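You operate a simulated robot arm through the tools that you are given. There is no shell and no other tool. Be economical: measure what you need, move in short steps, check, and stop when the job is done.

You run a simulated two-armed robot. Do the job below in one go: nothing can be reset, and whatever is moved stays where it is left.

TASK
Screw the cap back on the green-cap refill bottle. Open the fridge door, take the blue-cap island tube on the top of the island by the bath and put it away on the middle shelf of the fridge, then shut the door. Put the dose tube labelled "311" from the top of the island by the bath on the long arm of the low shelf and the dose tube marked "326" on the dish bench. Take the grey note card on the top of the island by the bath and put it away on the upper shelf of the side table. Take the blue-cap tube labelled "416" from the top of the island by the bath and put it on top of the empty intake bottle there. Turn the pump knob to 20 ml. Any order will do. Set down upright: blue-cap island tube, dose tube, grey note card, blue-cap tube.

The check looks at the end state, three seconds after you hand in, the way a careful person would. Anything else that was tipped, shoved, dropped, spilled or broken makes it a failure. Lids that push on must go on centred and level and be pressed home; caps that screw on are set level and turned clockwise until they are tight.

THE ROBOT
Two 7-joint arms with two-finger parallel grippers on one trunk, on a base that drives. Base frame: it is fixed to the floor where the robot stands at the start and does not move with it; the origin is under the middle of the robot, x ahead of it, y to its left, z up. Readings come in mm, degrees, newtons and seconds.
The left shoulder is at the start at [-82, 119, 851], the right one opposite. With the tool pointing down near the work surface each hand reaches from about 120 to 580 mm from the robot's upright axis, wherever it stands, measured 20 degrees to its own side. Places, roughly: blue-cap island tube [500, 750, 1000]; blue-cap tube [500, 500, 1000]; dish bench [2300, 1000, 800]; dose tube [500, 750, 1000]; empty intake bottle [500, 1000, 1000]; fridge door [-600, 2400, 1300]; green-cap refill bottle [500, -250, 1000]; grey note card [500, 750, 1000]; long arm of the low shelf [3900, 2600, 400]; middle shelf of the fridge [-900, 2400, 1200]; pump knob [5200, 2600, 900]; upper shelf of the side table (69x12 cm) [4800, -680, 980]. Payload 3.43 kg a hand.
The tool frame of a hand sits at the grasp point between the pads (the TCP): z along the fingers, y along the line on which they close. The tips reach 30 mm beyond it. Largest opening 94 mm; finger width 28, thickness 10; the body of the gripper, 50 by 96 mm, starts 55 mm behind the TCP.
Orientation is told as [roll, pitch, yaw] about the base's x, y, z axes, in that order, counted from this pose: with the fingers straight down and closing along the base's y, the tool's x points along the base's -x, its y along +y and its z along -z.

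THE INTERFACE
- The arms move only by the tool step_arm. It takes "left_plan", "right_plan" or both (then of equal length, played together; a hand with none holds still); each is a list of rows, each a list of 7 numbers: the turn, a rotation vector about the base's x, y, z in units of 4 degrees (1.0 is 4 degrees), then the shift along the base's x, y, z in units of 20 mm (1.0 is 20 mm), then the finger opening in mm, from 0 to 94. In form: [[wx, wy, wz, dx, dy, dz, hand], ...]. A call has 1 to 12 rows; each row shifts and turns the commanded pose from where the row before left it. A call with a number of a shift or a turn outside -1 to 1 is refused whole. A row lasts 0.2 s, in which the tool goes at most 50 mm and 8.6 degrees; a call with a longer step from one row to the next is refused whole, and so is a gripper value outside its range. Where a pose cannot be reached the arm comes as near as it can. A force on the tool above 40 N (or 10 N above the force at the start of the call, whichever is more), or a blocked arm, ends the call early, and 0.2 s more pass. The fingers move at their own pace (about 153 mm/s each) and stop on an object; they squeeze with about 33 N. The grip force told is the motor's: it shows also when the fingers shut on nothing. Time passes only in rows, and 0.2 s behind the last, so rows that do not move let the fingers close. It gives the time, the measured TCP pose, the force on the tool (base axes), the opening and the grip force at its end, in the units of the frame above (readings bear some noise), with the torque about the TCP (base axes, N m) and any sound that the robot's microphone picked up.
- Cameras (640 x 400 px; columns grow to the right, rows downward): "scene" is now at [32.2, 51.2, 1570.1]; the picture's right is [0.50, -0.87, 0.00], its down [-0.65, -0.38, -0.66] and it looks along [0.57, 0.33, -0.75] (base axes); focal length 294 px, centre (320, 200). "left" rides on the left gripper at [76, -14, -103] in its tool frame; the picture's right is [0.18, 0.98, 0.00], its down [-0.75, 0.14, -0.64] and it looks along [-0.63, 0.12, 0.77] (tool axes); focal length 243 px, centre (320, 200). "right" rides on the right gripper at [76, 14, -102] in its tool frame; the picture's right is [-0.18, 0.98, 0.00], its down [-0.75, -0.14, -0.64] and it looks along [-0.63, -0.12, 0.77] (tool axes); focal length 243 px, centre (320, 200). There is no depth. A picture from a camera that has moved, and an enlarged one, comes with that camera's place and axes in the base frame and with its lens. The place of the scene camera against the robot may be out by one fixed shift of up to 25 mm in any direction.
- camera(camera): a new picture of that camera. No time passes.
- move_column(by): slides the trunk up (or, below 0, down) by that many mm; the arms and the scene camera ride with it, the base frame stays. It gives what a move gives, with no picture.
- base_move(legs): drives the robot by 1 to 6 legs, each [ahead, left, turn to the left] in mm, mm and degrees, along the robot's own axes; the way and the turn of a leg run together, so that a leg with both is an arc; at most 1500 mm and 180 degrees a leg. The arms and the cameras ride along, it lands a little off, and it stops where it bumps. It gives what a move gives.
- aim_head(pan, tilt): turns the head with the scene camera to pan (to the left, within 143 degrees either way) and tilt (down, from -29 to 69), counted from straight ahead of the robot. It gives what a move gives.
- inspect(camera, box): a new picture of the part [left, top, right, bottom] of that camera's present view, enlarged. No time passes.
- job_done(): hands the job in; it is judged then, once.

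Go step by step. Nothing tells you exact positions but the pictures and the camera data: compare them with the known pose of the tool, close in by small moves and look again before you grip or let go. The budget is 207 turns and 202 pictures, counting those below and the enlarged ones. Unless the task says otherwise, let go and move clear before handing in.

The tools are called after "Call:" as a command line: name --argument value ..., lists and objects as JSON in quotes. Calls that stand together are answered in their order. step_arm: Moves the arms, as the interface text tells. Its arguments: {"type":"object","properties":{"left_plan":{"type":"array"},"right_plan":{"type":"array"}},"required":[]} The other tools are called the same way: move_column (by) slides the trunk up or down; base_move (legs) drives the base; aim_head (pan, tilt) turns the head that bears the scene camera; camera (camera) takes a picture; inspect (camera, box) takes an enlarged picture of a part of a camera's view; job_done () hands the job in.

At the start:

```text
time_s: 0.0
left_eef_pos: [268.8, 335.8, 1224.5]
left_tcp_rot: [0.0, 0.0, 0.0]
left_ft_force: [-1.3, -0.3, 0.1]
left_ft_torque: [0.0, 0.0, 0.0]
left_width: 94.0
left_grip_force: 0.2
right_eef_pos: [294.9, 37.3, 1165.3]
right_tcp_rot: [0.0, -0.1, -0.1]
right_ft_force: [0.7, -0.6, -0.1]
right_ft_torque: [-0.01, -0.01, 0.0]
right_width: 93.7
right_grip_force: 0.1
trunk travel left (down, up): [-275.0, 60.0]
robot x, y, heading: [2.6, 2.0, -0.2]
head pan, tilt: [30.0, 48.6]
```

scene: 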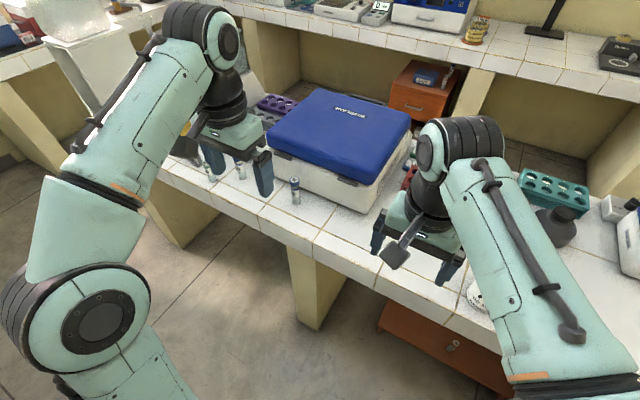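
right: 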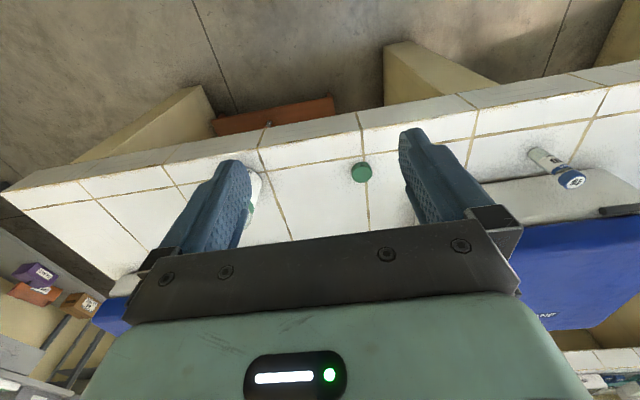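
left: 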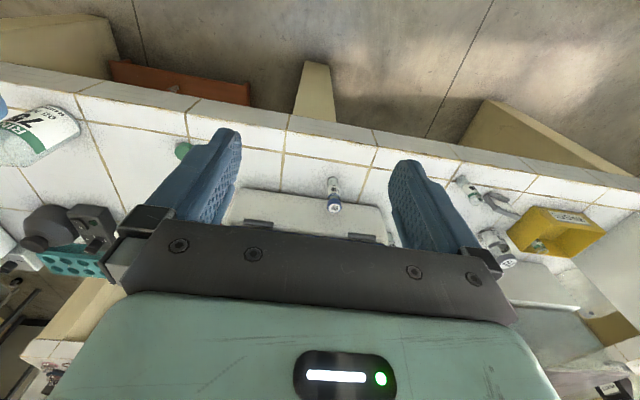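

I see the island with a centrifuge-like blue-lidded box, small tubes, a green cap and bottle. I first look around with the head to locate everything.

Call:
aim_head --pan -15 --tilt 50

Call:
camera --camera "scene"

Call:
aim_head --pan 70 --tilt 35

Call:
camera --camera "scene"

```text
time_s: 1.1
left_eef_pos: [267.5, 336.2, 1226.1]
left_tcp_rot: [-0.1, 0.0, 0.0]
left_ft_force: [0.1, 0.4, 0.0]
left_ft_torque: [0.0, -0.01, 0.02]
left_width: 94.0
left_grip_force: 0.0
right_eef_pos: [294.9, 35.4, 1164.7]
right_tcp_rot: [-0.1, 0.0, 0.0]
right_ft_force: [-0.9, 0.6, 0.7]
right_ft_torque: [0.0, 0.01, 0.01]
right_width: 94.0
right_grip_force: 0.0
trunk travel left (down, up): [-275.0, 60.0]
robot x, y, heading: [2.0, -2.5, -0.2]
head pan, tilt: [-15.0, 50.0]
```

```text
198 pictures are left
camera scene: at [38.9, -7.7, 1568.3], right [-0.26, -0.97, 0.0], down [-0.74, 0.2, -0.64], along [0.62, -0.17, -0.77], focal length 294 px, centre (320, 200)
```

scene: 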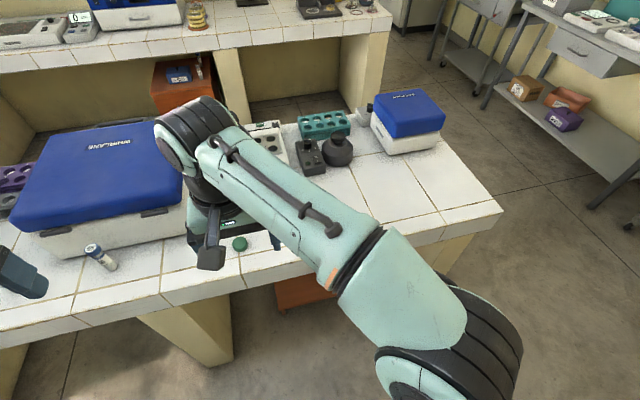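

```text
time_s: 2.7
left_eef_pos: [269.3, 334.7, 1224.0]
left_tcp_rot: [0.0, 0.0, 0.0]
left_ft_force: [-0.6, -0.3, -0.1]
left_ft_torque: [0.0, -0.04, -0.02]
left_width: 94.0
left_grip_force: 0.0
right_eef_pos: [295.8, 36.3, 1164.8]
right_tcp_rot: [0.0, 0.1, 0.0]
right_ft_force: [0.5, 0.1, 0.5]
right_ft_torque: [-0.01, -0.02, -0.02]
right_width: 94.1
right_grip_force: 0.1
trunk travel left (down, up): [-275.0, 60.0]
robot x, y, heading: [-3.0, 3.8, 0.1]
head pan, tilt: [70.0, 35.0]
```

```text
197 pictures are left
camera scene: at [-5.3, 94.8, 1590.0], right [0.94, -0.34, 0.0], down [-0.2, -0.54, -0.82], along [0.28, 0.77, -0.57], focal length 294 px, centre (320, 200)
```

scene: 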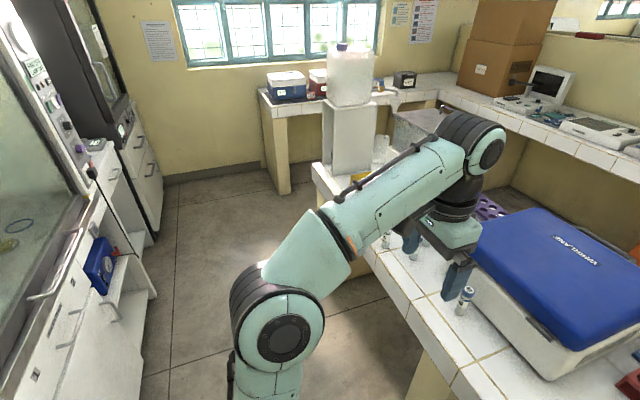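

The arms block some of the view. I enlarge the hand cameras' views of the island tubes.

Call:
inspect --camera "left" --box '[400, 140, 640, 290]'

Call:
inspect --camera "left" --box '[0, 90, 240, 240]'

Call:
inspect --camera "left" --box '[260, 140, 420, 240]'

Call:
inspect --camera "right" --box '[200, 120, 400, 245]'

```text
2.67 times, centred on (520, 215) of left
camera zoom: at [193.2, 321.8, 1327.8], right [-0.18, 0.98, 0.0], down [0.75, 0.14, 0.64], along [0.63, 0.12, -0.77], focal length 647 px, centre (-213, 160)
```

zoom: 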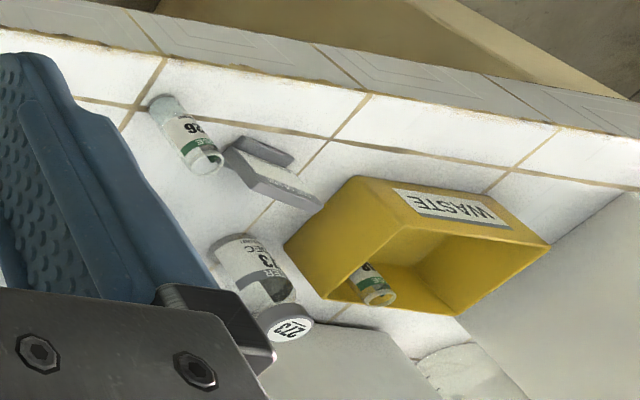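

```text
2.67 times, centred on (120, 165) of left
camera zoom: at [193.2, 321.8, 1327.8], right [-0.18, 0.98, 0.0], down [0.75, 0.14, 0.64], along [0.63, 0.12, -0.77], focal length 647 px, centre (853, 293)
```

zoom: 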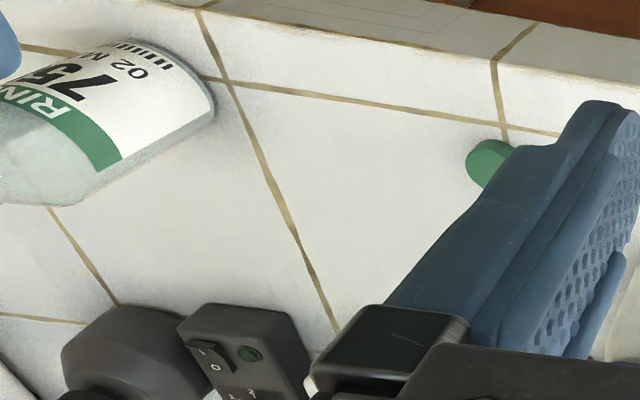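

```text
4.00 times, centred on (340, 190) of left
camera zoom: at [193.2, 321.8, 1327.8], right [-0.18, 0.98, 0.0], down [0.75, 0.14, 0.64], along [0.63, 0.12, -0.77], focal length 970 px, centre (240, 240)
```

zoom: 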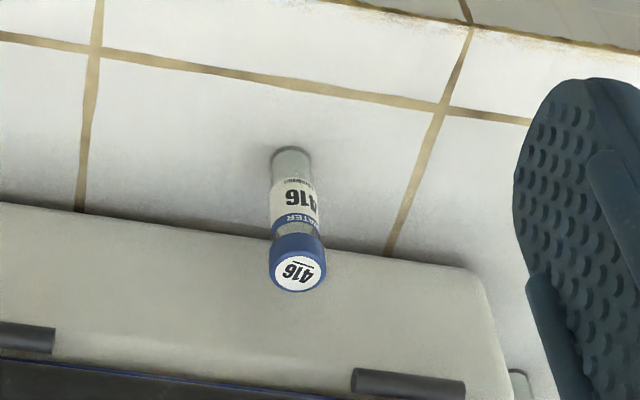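

```text
3.20 times, centred on (300, 182) of right
camera zoom: at [219.1, 51.2, 1267.2], right [0.18, 0.98, 0.0], down [0.75, -0.14, 0.64], along [0.63, -0.12, -0.77], focal length 776 px, centre (384, 256)
```

zoom: 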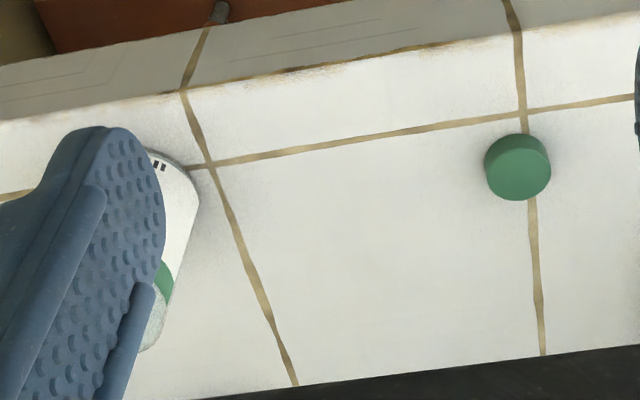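

The green cap lies near [495, 82, 860] and the open "RINSE 75" bottle near [500, -190]. I strafe right to look at it properly.

Call:
base_move --legs '[[0, -150, 0]]'

Call:
aim_head --pan -10 --tilt 50

Call:
step_arm --right_plan '[[0, 0, 0, -0.5, -1, 1, 94], [0, 0, 0, -0.5, -1, 1, 94], [0, 0, 0, -0.5, -1, 1, 94], [0, 0, 0, 0, -1, 0, 94], [0, 0, 0, 0, -1, 0, 94], [0, 0, 0, 0, -1, 0, 94]]'

Call:
camera --camera "scene"

Call:
camera --camera "right"

Call:
camera --camera "left"

```text
time_s: 4.7
left_eef_pos: [269.5, 185.5, 1225.2]
left_tcp_rot: [0.0, 0.1, -0.1]
left_ft_force: [0.6, 0.4, 0.4]
left_ft_torque: [0.02, 0.0, -0.01]
left_width: 94.1
left_grip_force: 0.0
right_eef_pos: [296.2, -114.2, 1164.9]
right_tcp_rot: [0.0, 0.0, 0.1]
right_ft_force: [0.1, 0.1, 0.3]
right_ft_torque: [0.02, 0.01, 0.03]
right_width: 94.1
right_grip_force: 0.1
trunk travel left (down, up): [-275.0, 60.0]
robot x, y, heading: [-1.7, -146.8, 0.0]
head pan, tilt: [70.0, 35.0]
```

```text
time_s: 6.2
left_eef_pos: [269.4, 186.3, 1224.4]
left_tcp_rot: [-0.1, 0.1, 0.0]
left_ft_force: [0.4, 0.9, 0.1]
left_ft_torque: [0.0, 0.01, 0.01]
left_width: 94.2
left_grip_force: 0.0
right_eef_pos: [295.2, -112.0, 1165.4]
right_tcp_rot: [0.0, 0.0, 0.1]
right_ft_force: [0.1, 0.0, -0.2]
right_ft_torque: [0.02, 0.01, -0.03]
right_width: 94.0
right_grip_force: 0.0
trunk travel left (down, up): [-275.0, 60.0]
robot x, y, heading: [0.0, -145.2, -0.1]
head pan, tilt: [-10.0, 50.0]
```

```text
time_s: 7.6
left_eef_pos: [268.5, 185.2, 1224.5]
left_tcp_rot: [0.1, 0.0, 0.0]
left_ft_force: [0.2, -0.2, -0.2]
left_ft_torque: [0.01, -0.02, 0.01]
left_width: 93.8
left_grip_force: 0.0
right_eef_pos: [265.7, -234.3, 1225.3]
right_tcp_rot: [0.0, 0.0, 0.1]
right_ft_force: [0.0, 0.0, 0.1]
right_ft_torque: [0.01, -0.02, 0.01]
right_width: 93.8
right_grip_force: 0.1
trunk travel left (down, up): [-275.0, 60.0]
robot x, y, heading: [2.0, -151.0, -0.2]
head pan, tilt: [-10.0, 50.0]
```

```text
192 pictures are left
camera scene: at [40.3, -151.7, 1568.3], right [-0.17, -0.98, 0.0], down [-0.75, 0.13, -0.64], along [0.63, -0.11, -0.77], focal length 294 px, centre (320, 200)
```

scene: 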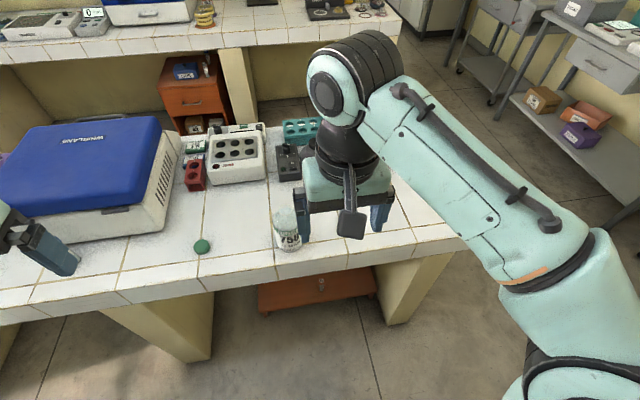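

```text
191 pictures are left
camera right: at [189.0, -219.7, 1327.4], right [0.18, 0.98, 0.0], down [0.75, -0.14, 0.64], along [0.63, -0.12, -0.77], focal length 243 px, centre (320, 200)
```

right: 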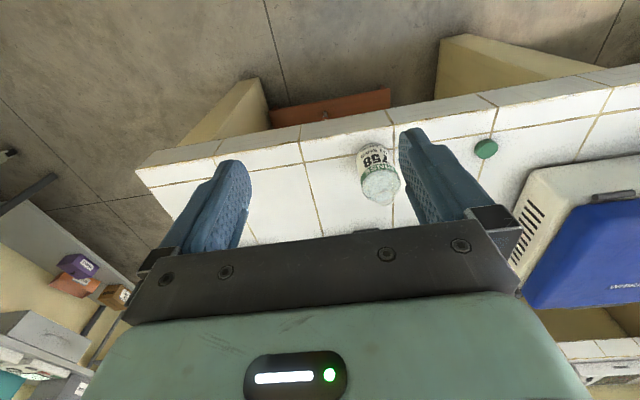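

```text
190 pictures are left
camera left: at [193.0, 171.6, 1327.9], right [-0.18, 0.98, 0.0], down [0.75, 0.14, 0.64], along [0.63, 0.12, -0.77], focal length 243 px, centre (320, 200)
```

left: 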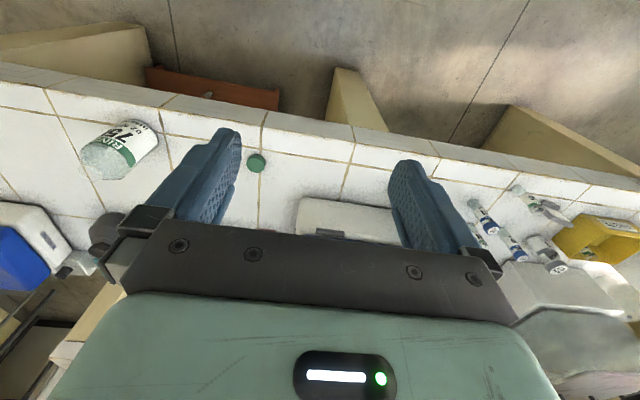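

Call:
inspect --camera "right" --box '[330, 120, 410, 220]'

Call:
inspect --camera "left" --box '[60, 100, 280, 200]'

Call:
inspect --camera "scene" --box '[180, 180, 340, 280]'

Call:
inspect --camera "left" --box '[440, 160, 640, 300]'

```text
4.00 times, centred on (370, 170) of right
camera zoom: at [189.0, -219.7, 1327.4], right [0.18, 0.98, 0.0], down [0.75, -0.14, 0.64], along [0.63, -0.12, -0.77], focal length 970 px, centre (120, 320)
```

zoom: 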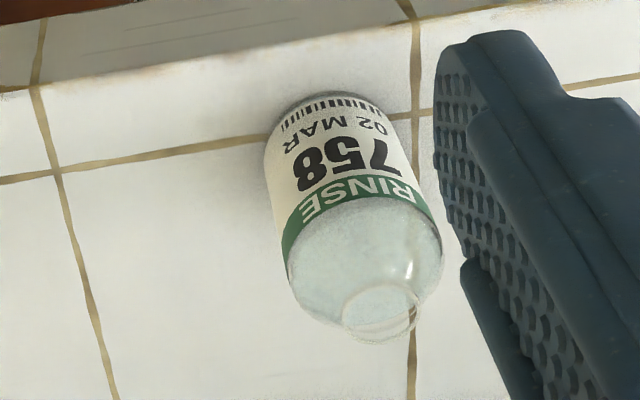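

```text
2.91 times, centred on (170, 150) of left
camera zoom: at [193.0, 171.6, 1327.9], right [-0.18, 0.98, 0.0], down [0.75, 0.14, 0.64], along [0.63, 0.12, -0.77], focal length 706 px, centre (756, 346)
```

zoom: 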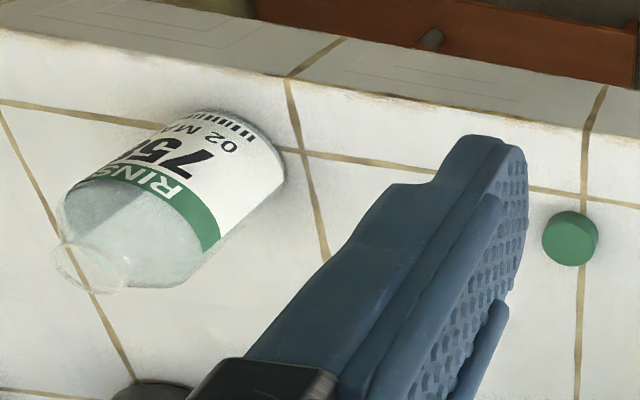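

```text
4.00 times, centred on (260, 230) of scene
camera zoom: at [40.3, -151.7, 1568.3], right [-0.17, -0.98, 0.0], down [-0.75, 0.13, -0.64], along [0.63, -0.11, -0.77], focal length 1176 px, centre (560, 80)
```

zoom: 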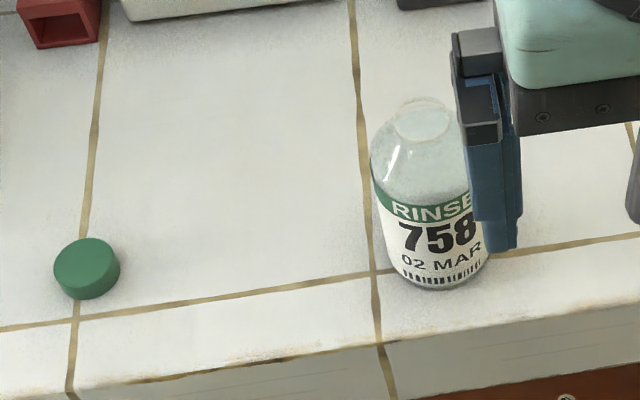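

```text
2.86 times, centred on (540, 230) of left
camera zoom: at [193.0, 171.6, 1327.9], right [-0.18, 0.98, 0.0], down [0.75, 0.14, 0.64], along [0.63, 0.12, -0.77], focal length 693 px, centre (-309, 114)
```

zoom: 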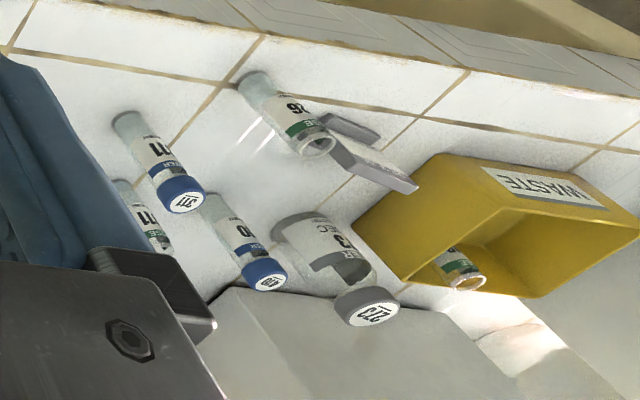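

The bottle "RINSE 758" stands at about [477, -157] with its neck top near z 990 and width 75; the green cap is at [495, 84]. I bring the left hand above the cap.

Call:
step_arm --left_plan '[[0, 0, 0, 0.94, -0.42, -1, 70], [0, 0, 0, 0.94, -0.42, -1, 70], [0, 0, 0, 0.94, -0.42, -1, 70], [0, 0, 0, 0.94, -0.42, -1, 70], [0, 0, 0, 0.94, -0.42, -1, 70], [0, 0, 0, 0.94, -0.42, -1, 70], [0, 0, 0, 0.94, -0.42, -1, 70], [0, 0, 0, 0.94, -0.42, -1, 70], [0, 0, 0, 0.94, -0.42, -1, 70], [0, 0, 0, 0.94, -0.42, -1, 70], [0, 0, 0, 0.94, -0.42, -1, 70], [0, 0, 0, 0.94, -0.42, -1, 70]]'

Call:
camera --camera "left"

```text
time_s: 10.2
left_eef_pos: [495.8, 83.4, 985.6]
left_tcp_rot: [-0.1, 0.0, 0.0]
left_ft_force: [0.5, 0.2, 1.0]
left_ft_torque: [-0.01, -0.02, 0.04]
left_width: 69.9
left_grip_force: 0.1
right_eef_pos: [266.4, -234.2, 1225.1]
right_tcp_rot: [0.0, 0.0, 0.0]
right_ft_force: [-0.4, 0.8, 0.3]
right_ft_torque: [-0.01, 0.0, -0.01]
right_width: 93.9
right_grip_force: 0.0
trunk travel left (down, up): [-275.0, 60.0]
robot x, y, heading: [0.2, -146.5, -0.1]
head pan, tilt: [-10.0, 50.0]
```

```text
185 pictures are left
camera left: at [420.1, 70.6, 1088.1], right [-0.18, 0.98, 0.0], down [0.75, 0.14, 0.64], along [0.63, 0.12, -0.77], focal length 243 px, centre (320, 200)
```

left: 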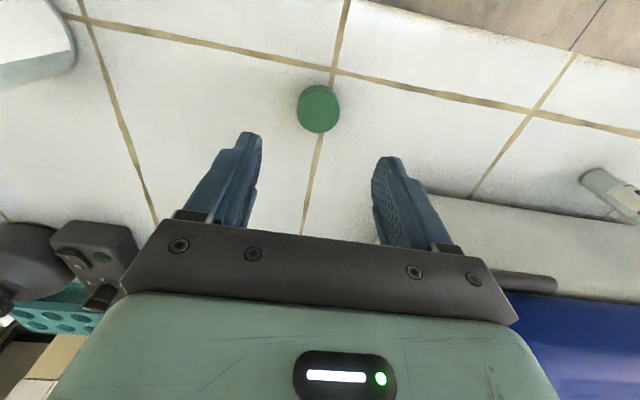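

The cap is centred under the hand. I go down to just above the table and close.

Call:
step_arm --left_plan '[[0, 0, 0, 0.05, 0.05, -1, 70], [0, 0, 0, 0, 0, -1, 70], [0, 0, 0, 0, 0, -1, 70], [0, 0, 0, 0, 0, -1, 70], [0, 0, 0, 0, 0, -1, 70]]'

Call:
camera --camera "left"

```text
time_s: 11.4
left_eef_pos: [495.7, 84.5, 885.0]
left_tcp_rot: [0.0, 0.0, 0.0]
left_ft_force: [0.2, -0.5, 0.2]
left_ft_torque: [0.0, 0.03, -0.02]
left_width: 70.0
left_grip_force: 0.0
right_eef_pos: [265.3, -233.5, 1224.8]
right_tcp_rot: [-0.1, 0.1, 0.0]
right_ft_force: [-0.8, 0.4, -0.1]
right_ft_torque: [0.01, -0.02, 0.03]
right_width: 93.9
right_grip_force: 0.0
trunk travel left (down, up): [-275.0, 60.0]
robot x, y, heading: [0.8, -149.5, -0.1]
head pan, tilt: [-10.0, 50.0]
```

```text
184 pictures are left
camera left: at [420.3, 71.9, 987.3], right [-0.18, 0.98, 0.0], down [0.75, 0.14, 0.64], along [0.63, 0.12, -0.77], focal length 243 px, centre (320, 200)
```

left: 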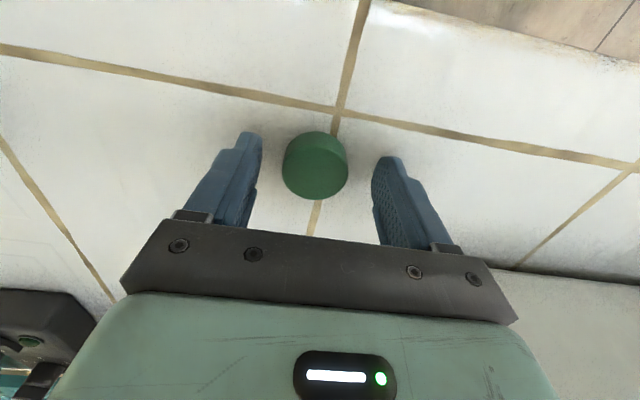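

Call:
step_arm --left_plan '[[0, 0, 0, 0.05, 0, -0.15, 70], [0, 0, 0, 0, 0, 0, 30], [0, 0, 0, 0, 0, 0, 30], [0, 0, 0, 0, 0, 0, 30]]'

Call:
inspect --camera "left" --box '[220, 100, 420, 240]'

```text
time_s: 12.4
left_eef_pos: [496.5, 85.2, 881.1]
left_tcp_rot: [0.0, 0.1, 0.0]
left_ft_force: [-0.5, -0.5, -0.1]
left_ft_torque: [-0.01, -0.01, 0.02]
left_width: 32.1
left_grip_force: 32.3
right_eef_pos: [265.2, -234.4, 1224.2]
right_tcp_rot: [0.0, 0.0, 0.1]
right_ft_force: [0.1, -0.2, 0.0]
right_ft_torque: [0.0, 0.0, 0.0]
right_width: 93.8
right_grip_force: 0.1
trunk travel left (down, up): [-275.0, 60.0]
robot x, y, heading: [-1.3, -148.3, -0.0]
head pan, tilt: [-10.0, 50.0]
```

```text
2.86 times, centred on (320, 170) of left
camera zoom: at [420.9, 72.1, 984.9], right [-0.18, 0.98, 0.0], down [0.75, 0.14, 0.64], along [0.63, 0.12, -0.77], focal length 693 px, centre (320, 286)
```

zoom: 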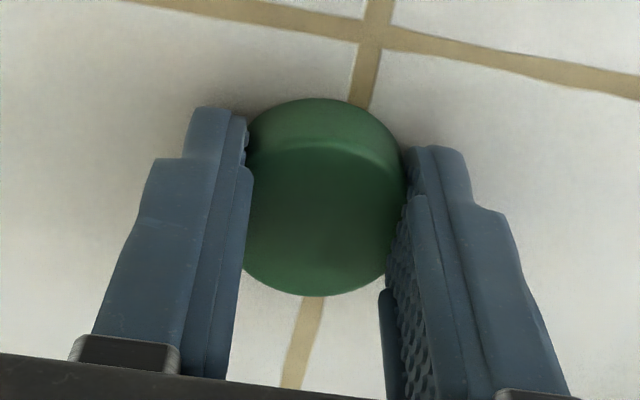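

The cap is gripped (32 mm wide). I lift it and turn the left hand for a long clockwise run, while the right hand tilts and comes to the bottle from the front.

Call:
step_arm --left_plan '[[0, 0, 0, 0, 0, 1, 28], [0, 0, 0, 0, 0, 1, 28], [0, 0, 1, 0, 0, 1, 28], [0, 0, 1, 0, 0, 1, 28], [0, 0, 1, 0, 0, 1, 28], [0, 0, 1, 0, 0, 1, 28], [0, 0, 1, 0, 0, 1, 28], [0, 0, 1, 0, 0, 1, 28], [0, 0, 1, 0, 0, 1, 28], [0, 0, 1, 0, 0, 1, 28], [0, 0, 1, 0, 0, 0, 28], [0, 0, 1, 0, 0, 0, 28]]' --right_plan '[[0, -1, 0, 0.33, 0.26, -0.9, 94], [0, -1, 0, 0.33, 0.26, -0.9, 94], [0, -1, 0, 0.33, 0.26, -0.9, 94], [0, -1, 0, 0.33, 0.26, -0.9, 94], [0, -1, 0, 0.33, 0.26, -0.9, 94], [0, -1, 0, 0.33, 0.26, -0.9, 94], [0, -1, 0, 0.33, 0.26, -0.9, 94], [0, -1, 0, 0.33, 0.26, -0.9, 94], [0, -1, 0, 0.33, 0.26, -0.9, 94], [0, -1, 0, 0.33, 0.26, -0.9, 94], [0, -1, 0, 0.33, 0.26, -0.9, 94], [0, -1, 0, 0.33, 0.26, -0.9, 94]]'

Call:
camera --camera "right"

Call:
camera --camera "scene"

```text
time_s: 15.0
left_eef_pos: [491.9, 83.9, 1078.6]
left_tcp_rot: [0.0, 0.1, 40.0]
left_ft_force: [-0.5, 0.1, -0.1]
left_ft_torque: [-0.02, 0.0, 0.0]
left_width: 30.1
left_grip_force: 33.6
left hand out of reach, approached as far as the arm can: row 10
right_eef_pos: [343.5, -170.9, 1008.5]
right_tcp_rot: [0.0, -48.0, 0.2]
right_ft_force: [0.3, -0.3, -0.5]
right_ft_torque: [0.0, 0.0, -0.01]
right_width: 93.7
right_grip_force: 0.0
trunk travel left (down, up): [-275.0, 60.0]
robot x, y, heading: [1.8, -145.9, 0.0]
head pan, tilt: [-10.0, 50.0]
```

```text
182 pictures are left
camera right: at [217.0, -155.5, 1020.7], right [0.12, 0.98, 0.14], down [0.03, -0.14, 0.99], along [0.99, -0.12, -0.04], focal length 243 px, centre (320, 200)
```

right: 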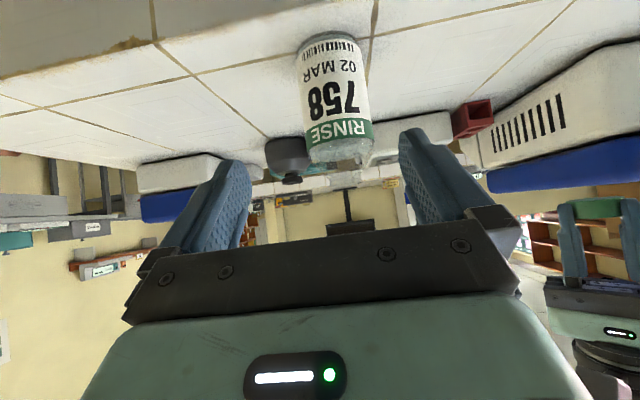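

```text
181 pictures are left
camera scene: at [40.8, -150.7, 1568.3], right [-0.17, -0.98, 0.0], down [-0.75, 0.13, -0.64], along [0.63, -0.11, -0.77], focal length 294 px, centre (320, 200)
```

scene: 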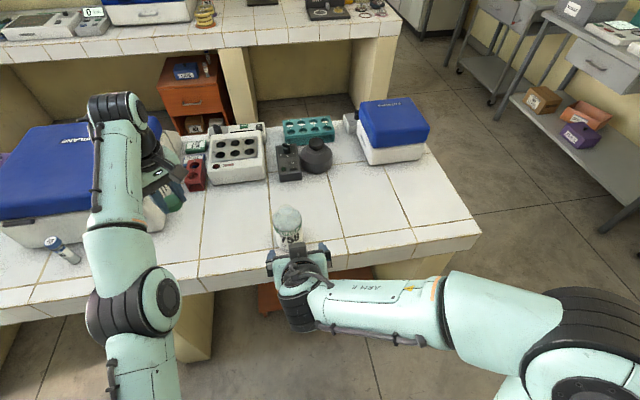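

The bottle axis lies near y -153. I finish the tilt, slide the open right hand around the bottle and check before closing.

Call:
step_arm --right_plan '[[0, -1, 0, 0.6, 0.3, -0.9, 94], [0, -1, 0, 0.6, 0.3, -0.9, 94], [0, -1, 0, 0.6, 0.3, -0.9, 94], [0, 0, 0, 0.87, 0, -0.5, 94], [0, 0, 0, 0.87, 0, -0.5, 94], [0, 0, 0, 0.87, 0, -0.5, 94], [0, 0, 0, 0.87, 0, -0.5, 94]]'

Call:
camera --camera "right"

Call:
inspect --camera "scene" --box '[220, 180, 380, 280]'

```text
time_s: 16.6
left_eef_pos: [491.5, 84.5, 1078.2]
left_tcp_rot: [-0.1, 0.0, 40.0]
left_ft_force: [-0.1, 0.3, 0.1]
left_ft_torque: [-0.01, -0.03, 0.02]
left_width: 30.3
left_grip_force: 33.1
right_eef_pos: [451.2, -153.4, 914.2]
right_tcp_rot: [-0.1, -60.0, 0.1]
right_ft_force: [0.4, 0.4, 0.2]
right_ft_torque: [-0.01, 0.0, 0.0]
right_width: 93.8
right_grip_force: 0.1
trunk travel left (down, up): [-275.0, 60.0]
robot x, y, heading: [3.0, -150.9, 0.1]
head pan, tilt: [-10.0, 50.0]
```

```text
180 pictures are left
camera right: at [323.6, -138.5, 899.7], right [0.09, 0.98, 0.16], down [-0.18, -0.14, 0.97], along [0.98, -0.12, 0.16], focal length 243 px, centre (320, 200)
```

right: 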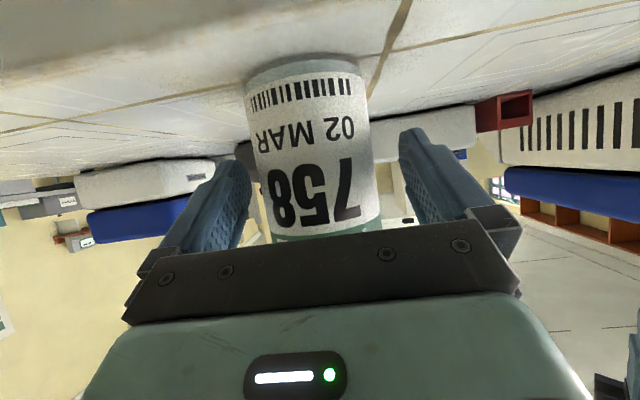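

```text
4.00 times, centred on (300, 230) of scene
camera zoom: at [40.9, -151.1, 1568.3], right [-0.17, -0.98, 0.0], down [-0.75, 0.13, -0.64], along [0.63, -0.11, -0.77], focal length 1176 px, centre (400, 80)
```

zoom: 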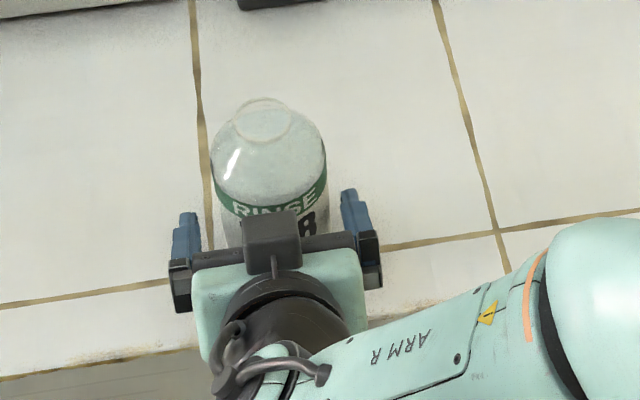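

Call:
step_arm --right_plan '[[0, 0, 0, 0.6, 0, -0.35, 94], [0, 0, 0, 0.6, 0, -0.35, 94], [0, 0, 0, 0, 0, 0, 80], [0, 0, 0, 0, 0, 0, 76], [0, 0, 0, 0, 0, 0, 72]]'

Call:
camera --camera "right"

Call:
inspect --camera "scene" --box '[220, 180, 380, 280]'

```text
time_s: 17.8
left_eef_pos: [491.4, 85.2, 1077.4]
left_tcp_rot: [0.0, 0.0, 40.0]
left_ft_force: [0.3, -0.9, -0.3]
left_ft_torque: [-0.01, 0.02, 0.01]
left_width: 30.4
left_grip_force: 32.9
right_eef_pos: [473.7, -152.9, 901.0]
right_tcp_rot: [-0.1, -59.9, 0.1]
right_ft_force: [-0.1, -1.5, 0.5]
right_ft_torque: [-0.09, -0.08, -0.06]
right_width: 75.4
right_grip_force: 32.7
trunk travel left (down, up): [-275.0, 60.0]
robot x, y, heading: [4.0, -149.5, -0.1]
head pan, tilt: [-10.0, 50.0]
```

```text
178 pictures are left
camera right: at [347.1, -138.1, 885.5], right [0.09, 0.98, 0.16], down [-0.18, -0.14, 0.97], along [0.98, -0.12, 0.16], focal length 243 px, centre (320, 200)
```

right: 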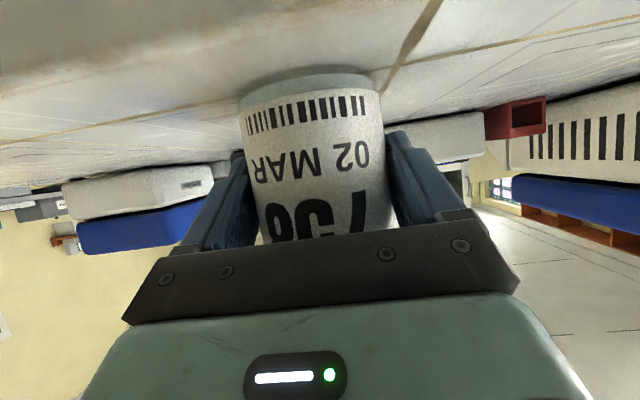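

```text
4.00 times, centred on (300, 230) of scene
camera zoom: at [40.5, -151.2, 1568.3], right [-0.17, -0.98, 0.0], down [-0.75, 0.13, -0.64], along [0.63, -0.11, -0.77], focal length 1176 px, centre (400, 80)
```

zoom: 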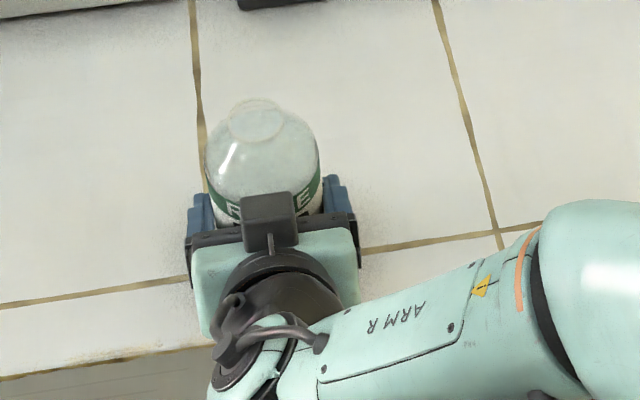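

The bottle is held (75 mm wide). I carry the cap over to it, turning the left hand further counter-clockwise as wind-up.

Call:
step_arm --left_plan '[[0, 0, 1, 0, -1, 0, 28], [0, 0, 1, 0, -1, 0, 28], [0, 0, 1, 0, -1, 0, 28], [0, 0, 1, 0, -1, 0, 28], [0, 0, 1, 0, -1, 0, 28], [0, 0, 1, 0, -1, 0, 28], [0, 0, 1, 0, -1, 0, 28], [0, 0, 1, 0, -1, 0, 28], [0, 0, 1, 0, -1, 0, 28], [0, 0, 1, 0, -1, 0, 28]]'

Call:
camera --camera "left"

Call:
camera --camera "scene"

```text
time_s: 20.0
left_eef_pos: [479.6, -113.4, 1075.5]
left_tcp_rot: [-0.1, 0.0, 80.1]
left_ft_force: [-0.1, -0.7, 0.3]
left_ft_torque: [0.01, 0.0, 0.0]
left_width: 35.9
left_grip_force: 32.5
left hand out of reach, approached as far as the arm can: row 8, 9, 10
right_eef_pos: [472.4, -153.2, 900.3]
right_tcp_rot: [0.0, -60.1, 0.1]
right_ft_force: [-1.4, 0.0, 0.7]
right_ft_torque: [-0.12, 0.05, -0.06]
right_width: 75.7
right_grip_force: 33.0
trunk travel left (down, up): [-275.0, 60.0]
robot x, y, heading: [1.6, -150.9, 0.1]
head pan, tilt: [-10.0, 50.0]
```

```text
176 pictures are left
camera left: at [480.8, -189.1, 1178.1], right [-1.0, -0.01, 0.0], down [-0.01, 0.77, 0.64], along [-0.01, 0.64, -0.77], focal length 243 px, centre (320, 200)
```

left: 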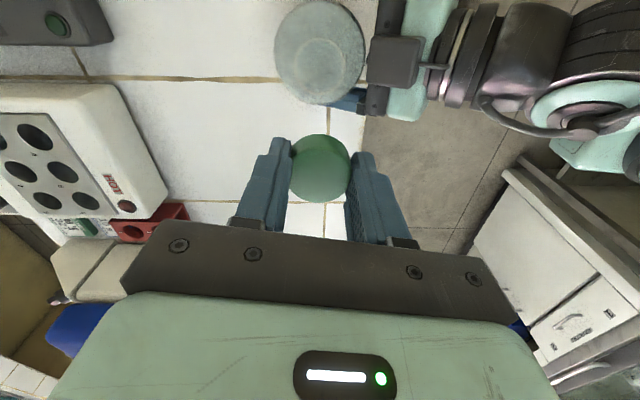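

```text
175 pictures are left
camera scene: at [40.5, -152.3, 1568.3], right [-0.17, -0.98, 0.0], down [-0.75, 0.13, -0.64], along [0.63, -0.11, -0.77], focal length 294 px, centre (320, 200)
```

scene: 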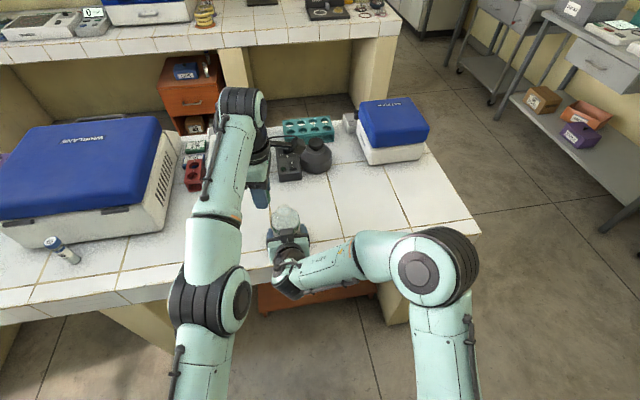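

Call:
inspect --camera "left" --box '[240, 0, 400, 110]'

```text
3.64 times, centred on (320, 55) of left
camera zoom: at [480.8, -189.1, 1178.1], right [-1.0, -0.01, 0.0], down [-0.01, 0.77, 0.64], along [-0.01, 0.64, -0.77], focal length 882 px, centre (320, 727)
```

zoom: 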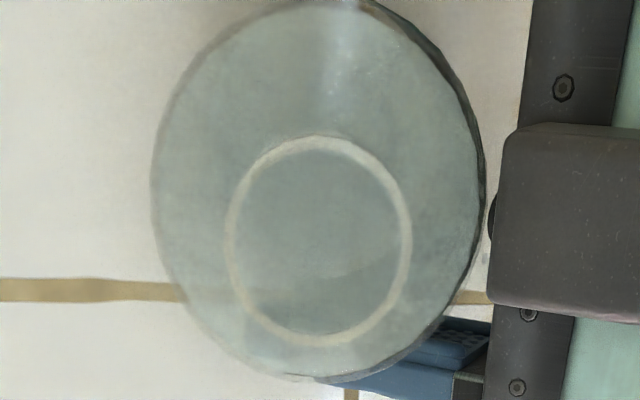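

The neck ring is centred near [480, -152]. I bring the cap over it, about 20 mm above, and check.

Call:
step_arm --left_plan '[[0, 0, 0, 0, -1, -0.7, 28], [0, 0, 0, 0, -0.95, -0.8, 28], [0, 0, 0, 0, 0, -0.7, 28]]'

Call:
camera --camera "left"

Call:
inspect --camera "scene" --box '[220, 150, 380, 250]'

```text
time_s: 20.8
left_eef_pos: [479.3, -151.5, 1030.9]
left_tcp_rot: [0.0, -0.1, 80.0]
left_ft_force: [-0.7, -0.7, -0.1]
left_ft_torque: [0.02, 0.04, 0.01]
left_width: 35.9
left_grip_force: 33.1
right_eef_pos: [474.5, -152.8, 901.1]
right_tcp_rot: [-0.2, -59.9, 0.1]
right_ft_force: [-0.1, -0.2, 0.2]
right_ft_torque: [-0.06, 0.01, -0.08]
right_width: 75.7
right_grip_force: 32.8
trunk travel left (down, up): [-275.0, 60.0]
robot x, y, heading: [-3.4, -150.9, -0.0]
head pan, tilt: [-10.0, 50.0]
```

```text
173 pictures are left
camera left: at [480.8, -227.2, 1133.3], right [-1.0, -0.01, 0.0], down [-0.01, 0.77, 0.64], along [-0.01, 0.64, -0.77], focal length 243 px, centre (320, 200)
```

left: 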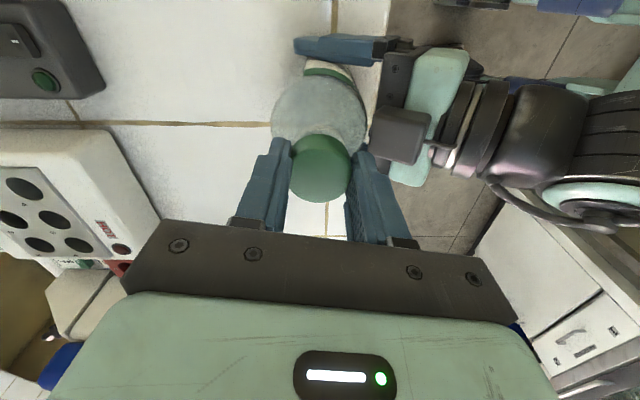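

```text
4.00 times, centred on (300, 200) of scene
camera zoom: at [40.4, -151.0, 1568.3], right [-0.17, -0.98, 0.0], down [-0.75, 0.13, -0.64], along [0.63, -0.11, -0.77], focal length 1176 px, centre (400, 200)
```

zoom: 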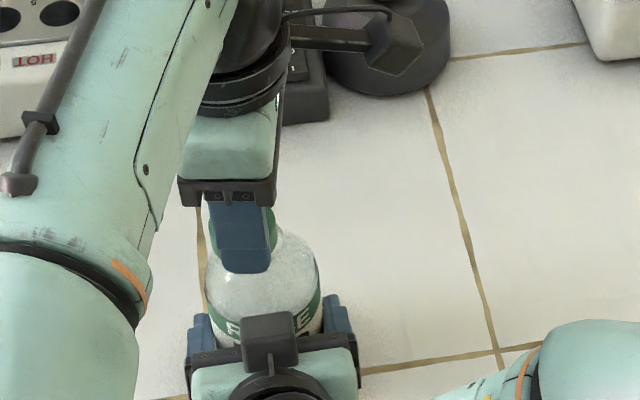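

Call:
inspect --camera "scene" --box '[264, 190, 312, 220]'

Call:
inspect --camera "left" --box '[250, 60, 390, 210]'

```text
13.33 times, centred on (288, 205) of scene
camera zoom: at [40.4, -151.0, 1568.3], right [-0.17, -0.98, 0.0], down [-0.75, 0.13, -0.64], along [0.63, -0.11, -0.77], focal length 3920 px, centre (747, 133)
```

zoom: 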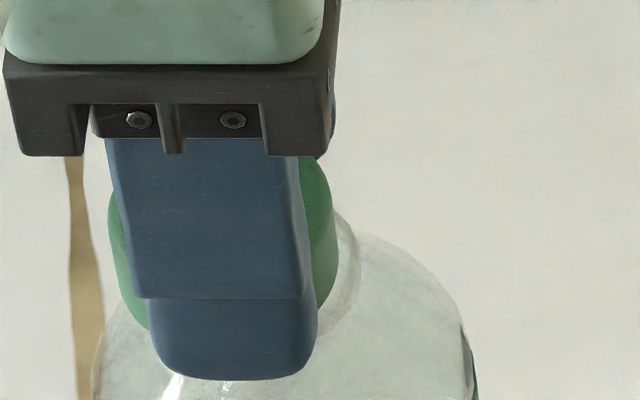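

```text
2.67 times, centred on (320, 135) of left
camera zoom: at [480.8, -227.2, 1133.3], right [-1.0, -0.01, 0.0], down [-0.01, 0.77, 0.64], along [-0.01, 0.64, -0.77], focal length 647 px, centre (320, 373)
```

zoom: 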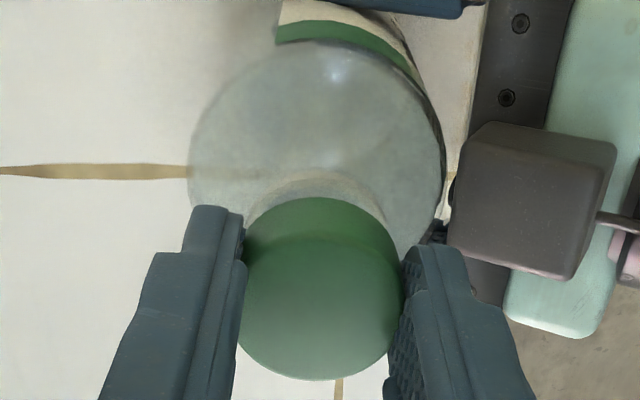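

Call:
inspect --camera "left" --box '[280, 120, 360, 210]'

Call:
inspect --camera "scene" --box '[268, 196, 308, 236]'

```text
4.44 times, centred on (320, 165) of left
camera zoom: at [480.8, -227.2, 1133.3], right [-1.0, -0.01, 0.0], down [-0.01, 0.77, 0.64], along [-0.01, 0.64, -0.77], focal length 1078 px, centre (320, 356)
```

zoom: 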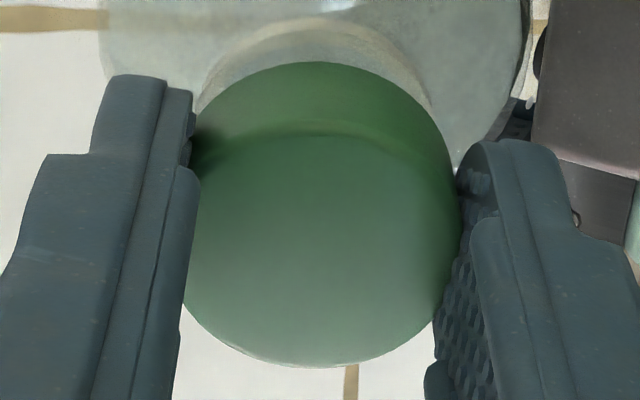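

```text
10.00 times, centred on (288, 216) of scene
camera zoom: at [40.4, -151.0, 1568.3], right [-0.17, -0.98, 0.0], down [-0.75, 0.13, -0.64], along [0.63, -0.11, -0.77], focal length 2940 px, centre (640, 40)
```

zoom: 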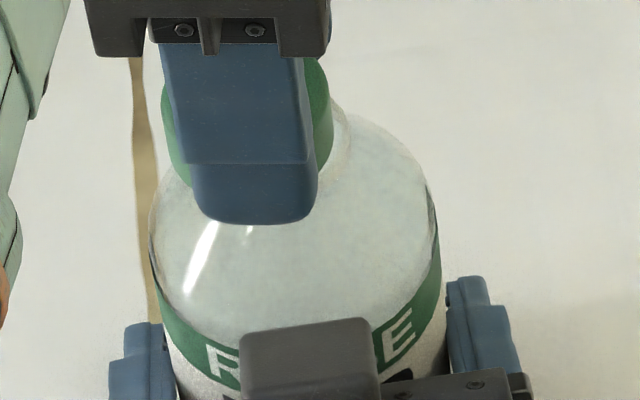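

The cap sits about 5 mm off the hand's centre; I compensate (y −6) and lower it gently onto the neck.

Call:
step_arm --left_plan '[[0, 0, 0, 0.02, -0.3, 0, 28], [0, 0, 0, 0, 0, -0.2, 28], [0, 0, 0, 0, 0, -0.15, 28], [0, 0, 0, 0, 0, -0.1, 28], [0, 0, 0, 0, 0, -0.1, 28]]'

Call:
inspect --camera "left" --box '[250, 60, 390, 210]'

Call:
inspect --camera "scene" --box '[268, 196, 308, 236]'

```text
time_s: 21.6
left_eef_pos: [479.8, -157.2, 1031.7]
left_tcp_rot: [-0.7, 0.3, 79.9]
left_ft_force: [-1.8, 1.4, 9.8]
left_ft_torque: [0.28, 0.17, -0.01]
left_width: 35.8
left_grip_force: 33.0
right_eef_pos: [473.6, -154.4, 900.6]
right_tcp_rot: [-0.1, -60.0, 0.0]
right_ft_force: [1.1, -0.5, 3.4]
right_ft_torque: [0.01, 0.54, 0.05]
right_width: 75.6
right_grip_force: 33.1
trunk travel left (down, up): [-275.0, 60.0]
robot x, y, heading: [-0.4, -150.2, -0.1]
head pan, tilt: [-10.0, 50.0]
stopped in row 3 (left hand): the force on the tool passed its limit at 44 N (the readings are from after the stop); the commanded pose is now the measured one
```

```text
2.67 times, centred on (320, 135) of left
camera zoom: at [479.0, -232.7, 1135.6], right [-1.0, -0.01, -0.01], down [-0.02, 0.77, 0.64], along [0.0, 0.64, -0.77], focal length 647 px, centre (320, 373)
```

zoom: 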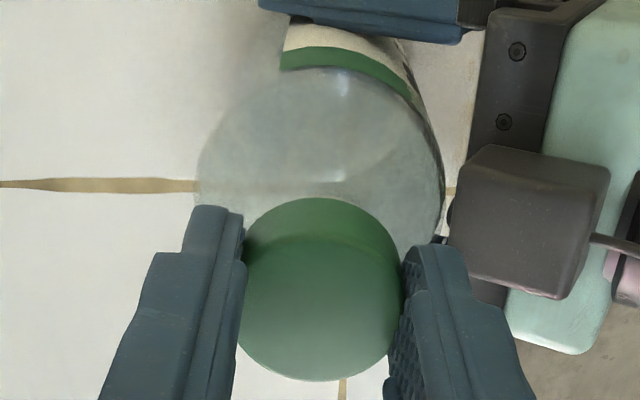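

```text
10.00 times, centred on (288, 216) of scene
camera zoom: at [39.2, -150.9, 1568.3], right [-0.17, -0.98, 0.0], down [-0.75, 0.13, -0.64], along [0.63, -0.11, -0.77], focal length 2940 px, centre (640, 40)
```

zoom: 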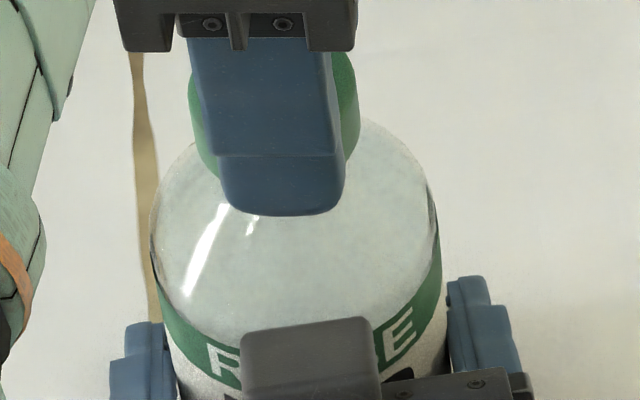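

The cap touches the neck and is aligned both ways. I turn it clockwise about the neck axis with light downward pressure.

Call:
step_arm --left_plan '[[0, 0, -1, -0.012, 0.008, -0.03, 28], [0, 0, -1, -0.012, 0.008, -0.03, 28], [0, 0, -1, -0.012, 0.008, -0.03, 28], [0, 0, -1, -0.012, 0.008, -0.03, 28], [0, 0, -1, -0.012, 0.008, -0.03, 28], [0, 0, -1, -0.012, 0.008, -0.02, 28], [0, 0, -1, -0.012, 0.008, -0.02, 28], [0, 0, -1, -0.012, 0.008, -0.02, 28], [0, 0, -1, -0.012, 0.008, -0.02, 28], [0, 0, -1, -0.012, 0.008, -0.02, 28], [0, 0, -1, -0.012, 0.008, -0.02, 28], [0, 0, -1, -0.012, 0.008, -0.02, 28]]'

Call:
inspect --camera "left" --box '[240, 40, 400, 220]'

Call:
inspect --camera "scene" --box '[268, 196, 308, 236]'

```text
time_s: 23.1
left_eef_pos: [477.2, -156.5, 1030.5]
left_tcp_rot: [-1.2, 0.4, 54.4]
left_ft_force: [-2.6, 1.7, 9.5]
left_ft_torque: [0.15, 0.12, 0.04]
left_width: 35.9
left_grip_force: 33.4
right_eef_pos: [472.7, -152.6, 900.4]
right_tcp_rot: [0.0, -60.1, 0.0]
right_ft_force: [0.1, -1.0, 4.1]
right_ft_torque: [-0.1, 0.47, -0.03]
right_width: 75.7
right_grip_force: 33.1
trunk travel left (down, up): [-275.0, 60.0]
robot x, y, heading: [1.2, -149.3, 0.2]
head pan, tilt: [-10.0, 50.0]
stopped in row 7 (left hand): the force on the tool passed its limit at 40 N (the readings are from after the stop); the commanded pose is now the measured one
```

```text
2.22 times, centred on (320, 130) of left
camera zoom: at [443.8, -223.6, 1134.8], right [-0.91, 0.42, -0.02], down [0.32, 0.71, 0.63], along [0.28, 0.57, -0.77], focal length 539 px, centre (320, 356)
```

zoom: 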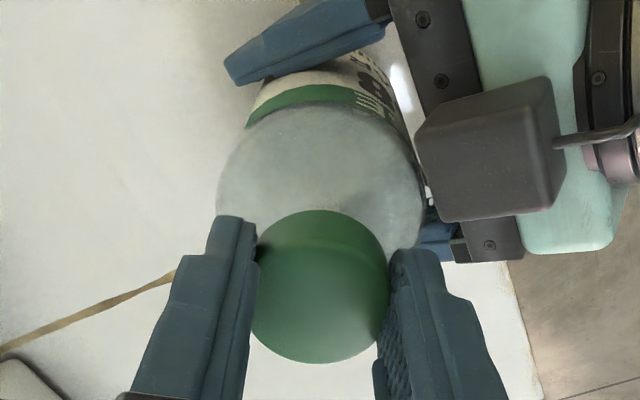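

```text
10.00 times, centred on (288, 216) of scene
camera zoom: at [38.8, -150.8, 1568.0], right [-0.17, -0.98, 0.0], down [-0.75, 0.13, -0.64], along [0.63, -0.11, -0.77], focal length 2940 px, centre (640, 40)
```

zoom: 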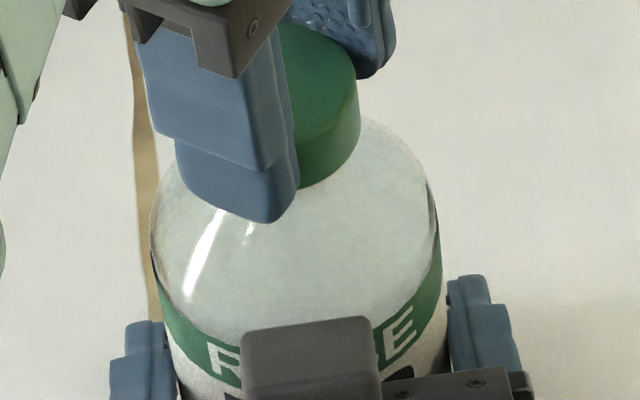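

Call:
step_arm --left_plan '[[0.3, -0.1, -1, -0.015, 0.0, 0, 28], [0, 0, -1, -0.012, 0.003, 0, 28], [0, 0, -1, -0.01, 0.005, -0.01, 28], [0, 0, -1, -0.01, 0.008, -0.01, 28], [0, 0, -1, -0.01, 0.01, -0.01, 28], [0, 0, -1, -0.01, 0.012, -0.01, 28], [0, 0, -1, -0.01, 0.012, -0.01, 28], [0, 0, -1, -0.008, 0.013, -0.01, 28], [0, 0, -1, -0.008, 0.013, -0.01, 28], [0, 0, -1, -0.007, 0.014, -0.01, 28], [0, 0, -1, -0.005, 0.015, -0.01, 28], [0, 0, -1, -0.003, 0.015, -0.01, 28]]'

Call:
inspect --camera "scene" --box '[268, 196, 308, 236]'

```text
time_s: 25.7
left_eef_pos: [474.7, -153.4, 1029.0]
left_tcp_rot: [-0.7, -1.0, 6.2]
left_ft_force: [0.2, 2.3, 25.7]
left_ft_torque: [0.08, -0.11, 0.01]
left_width: 35.9
left_grip_force: 32.7
right_eef_pos: [473.8, -153.8, 899.9]
right_tcp_rot: [-0.1, -60.0, 0.2]
right_ft_force: [2.5, -0.4, 3.2]
right_ft_torque: [-0.27, 0.0, -0.12]
right_width: 75.6
right_grip_force: 33.0
trunk travel left (down, up): [-275.0, 60.0]
robot x, y, heading: [-4.1, -148.9, 0.0]
head pan, tilt: [-10.0, 50.0]
```

```text
10.00 times, centred on (288, 216) of scene
camera zoom: at [38.6, -150.5, 1568.4], right [-0.17, -0.98, 0.0], down [-0.75, 0.13, -0.64], along [0.63, -0.11, -0.77], focal length 2940 px, centre (640, 40)
```

zoom: 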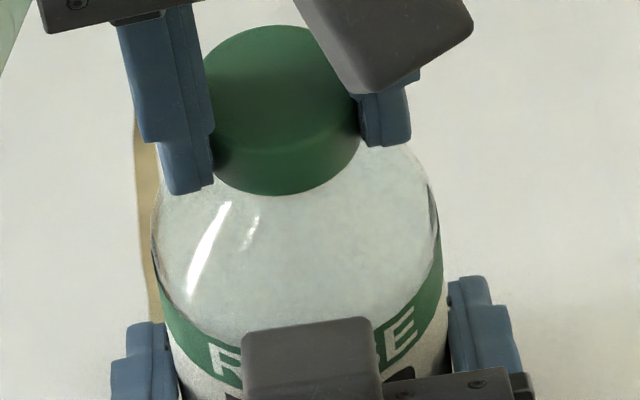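

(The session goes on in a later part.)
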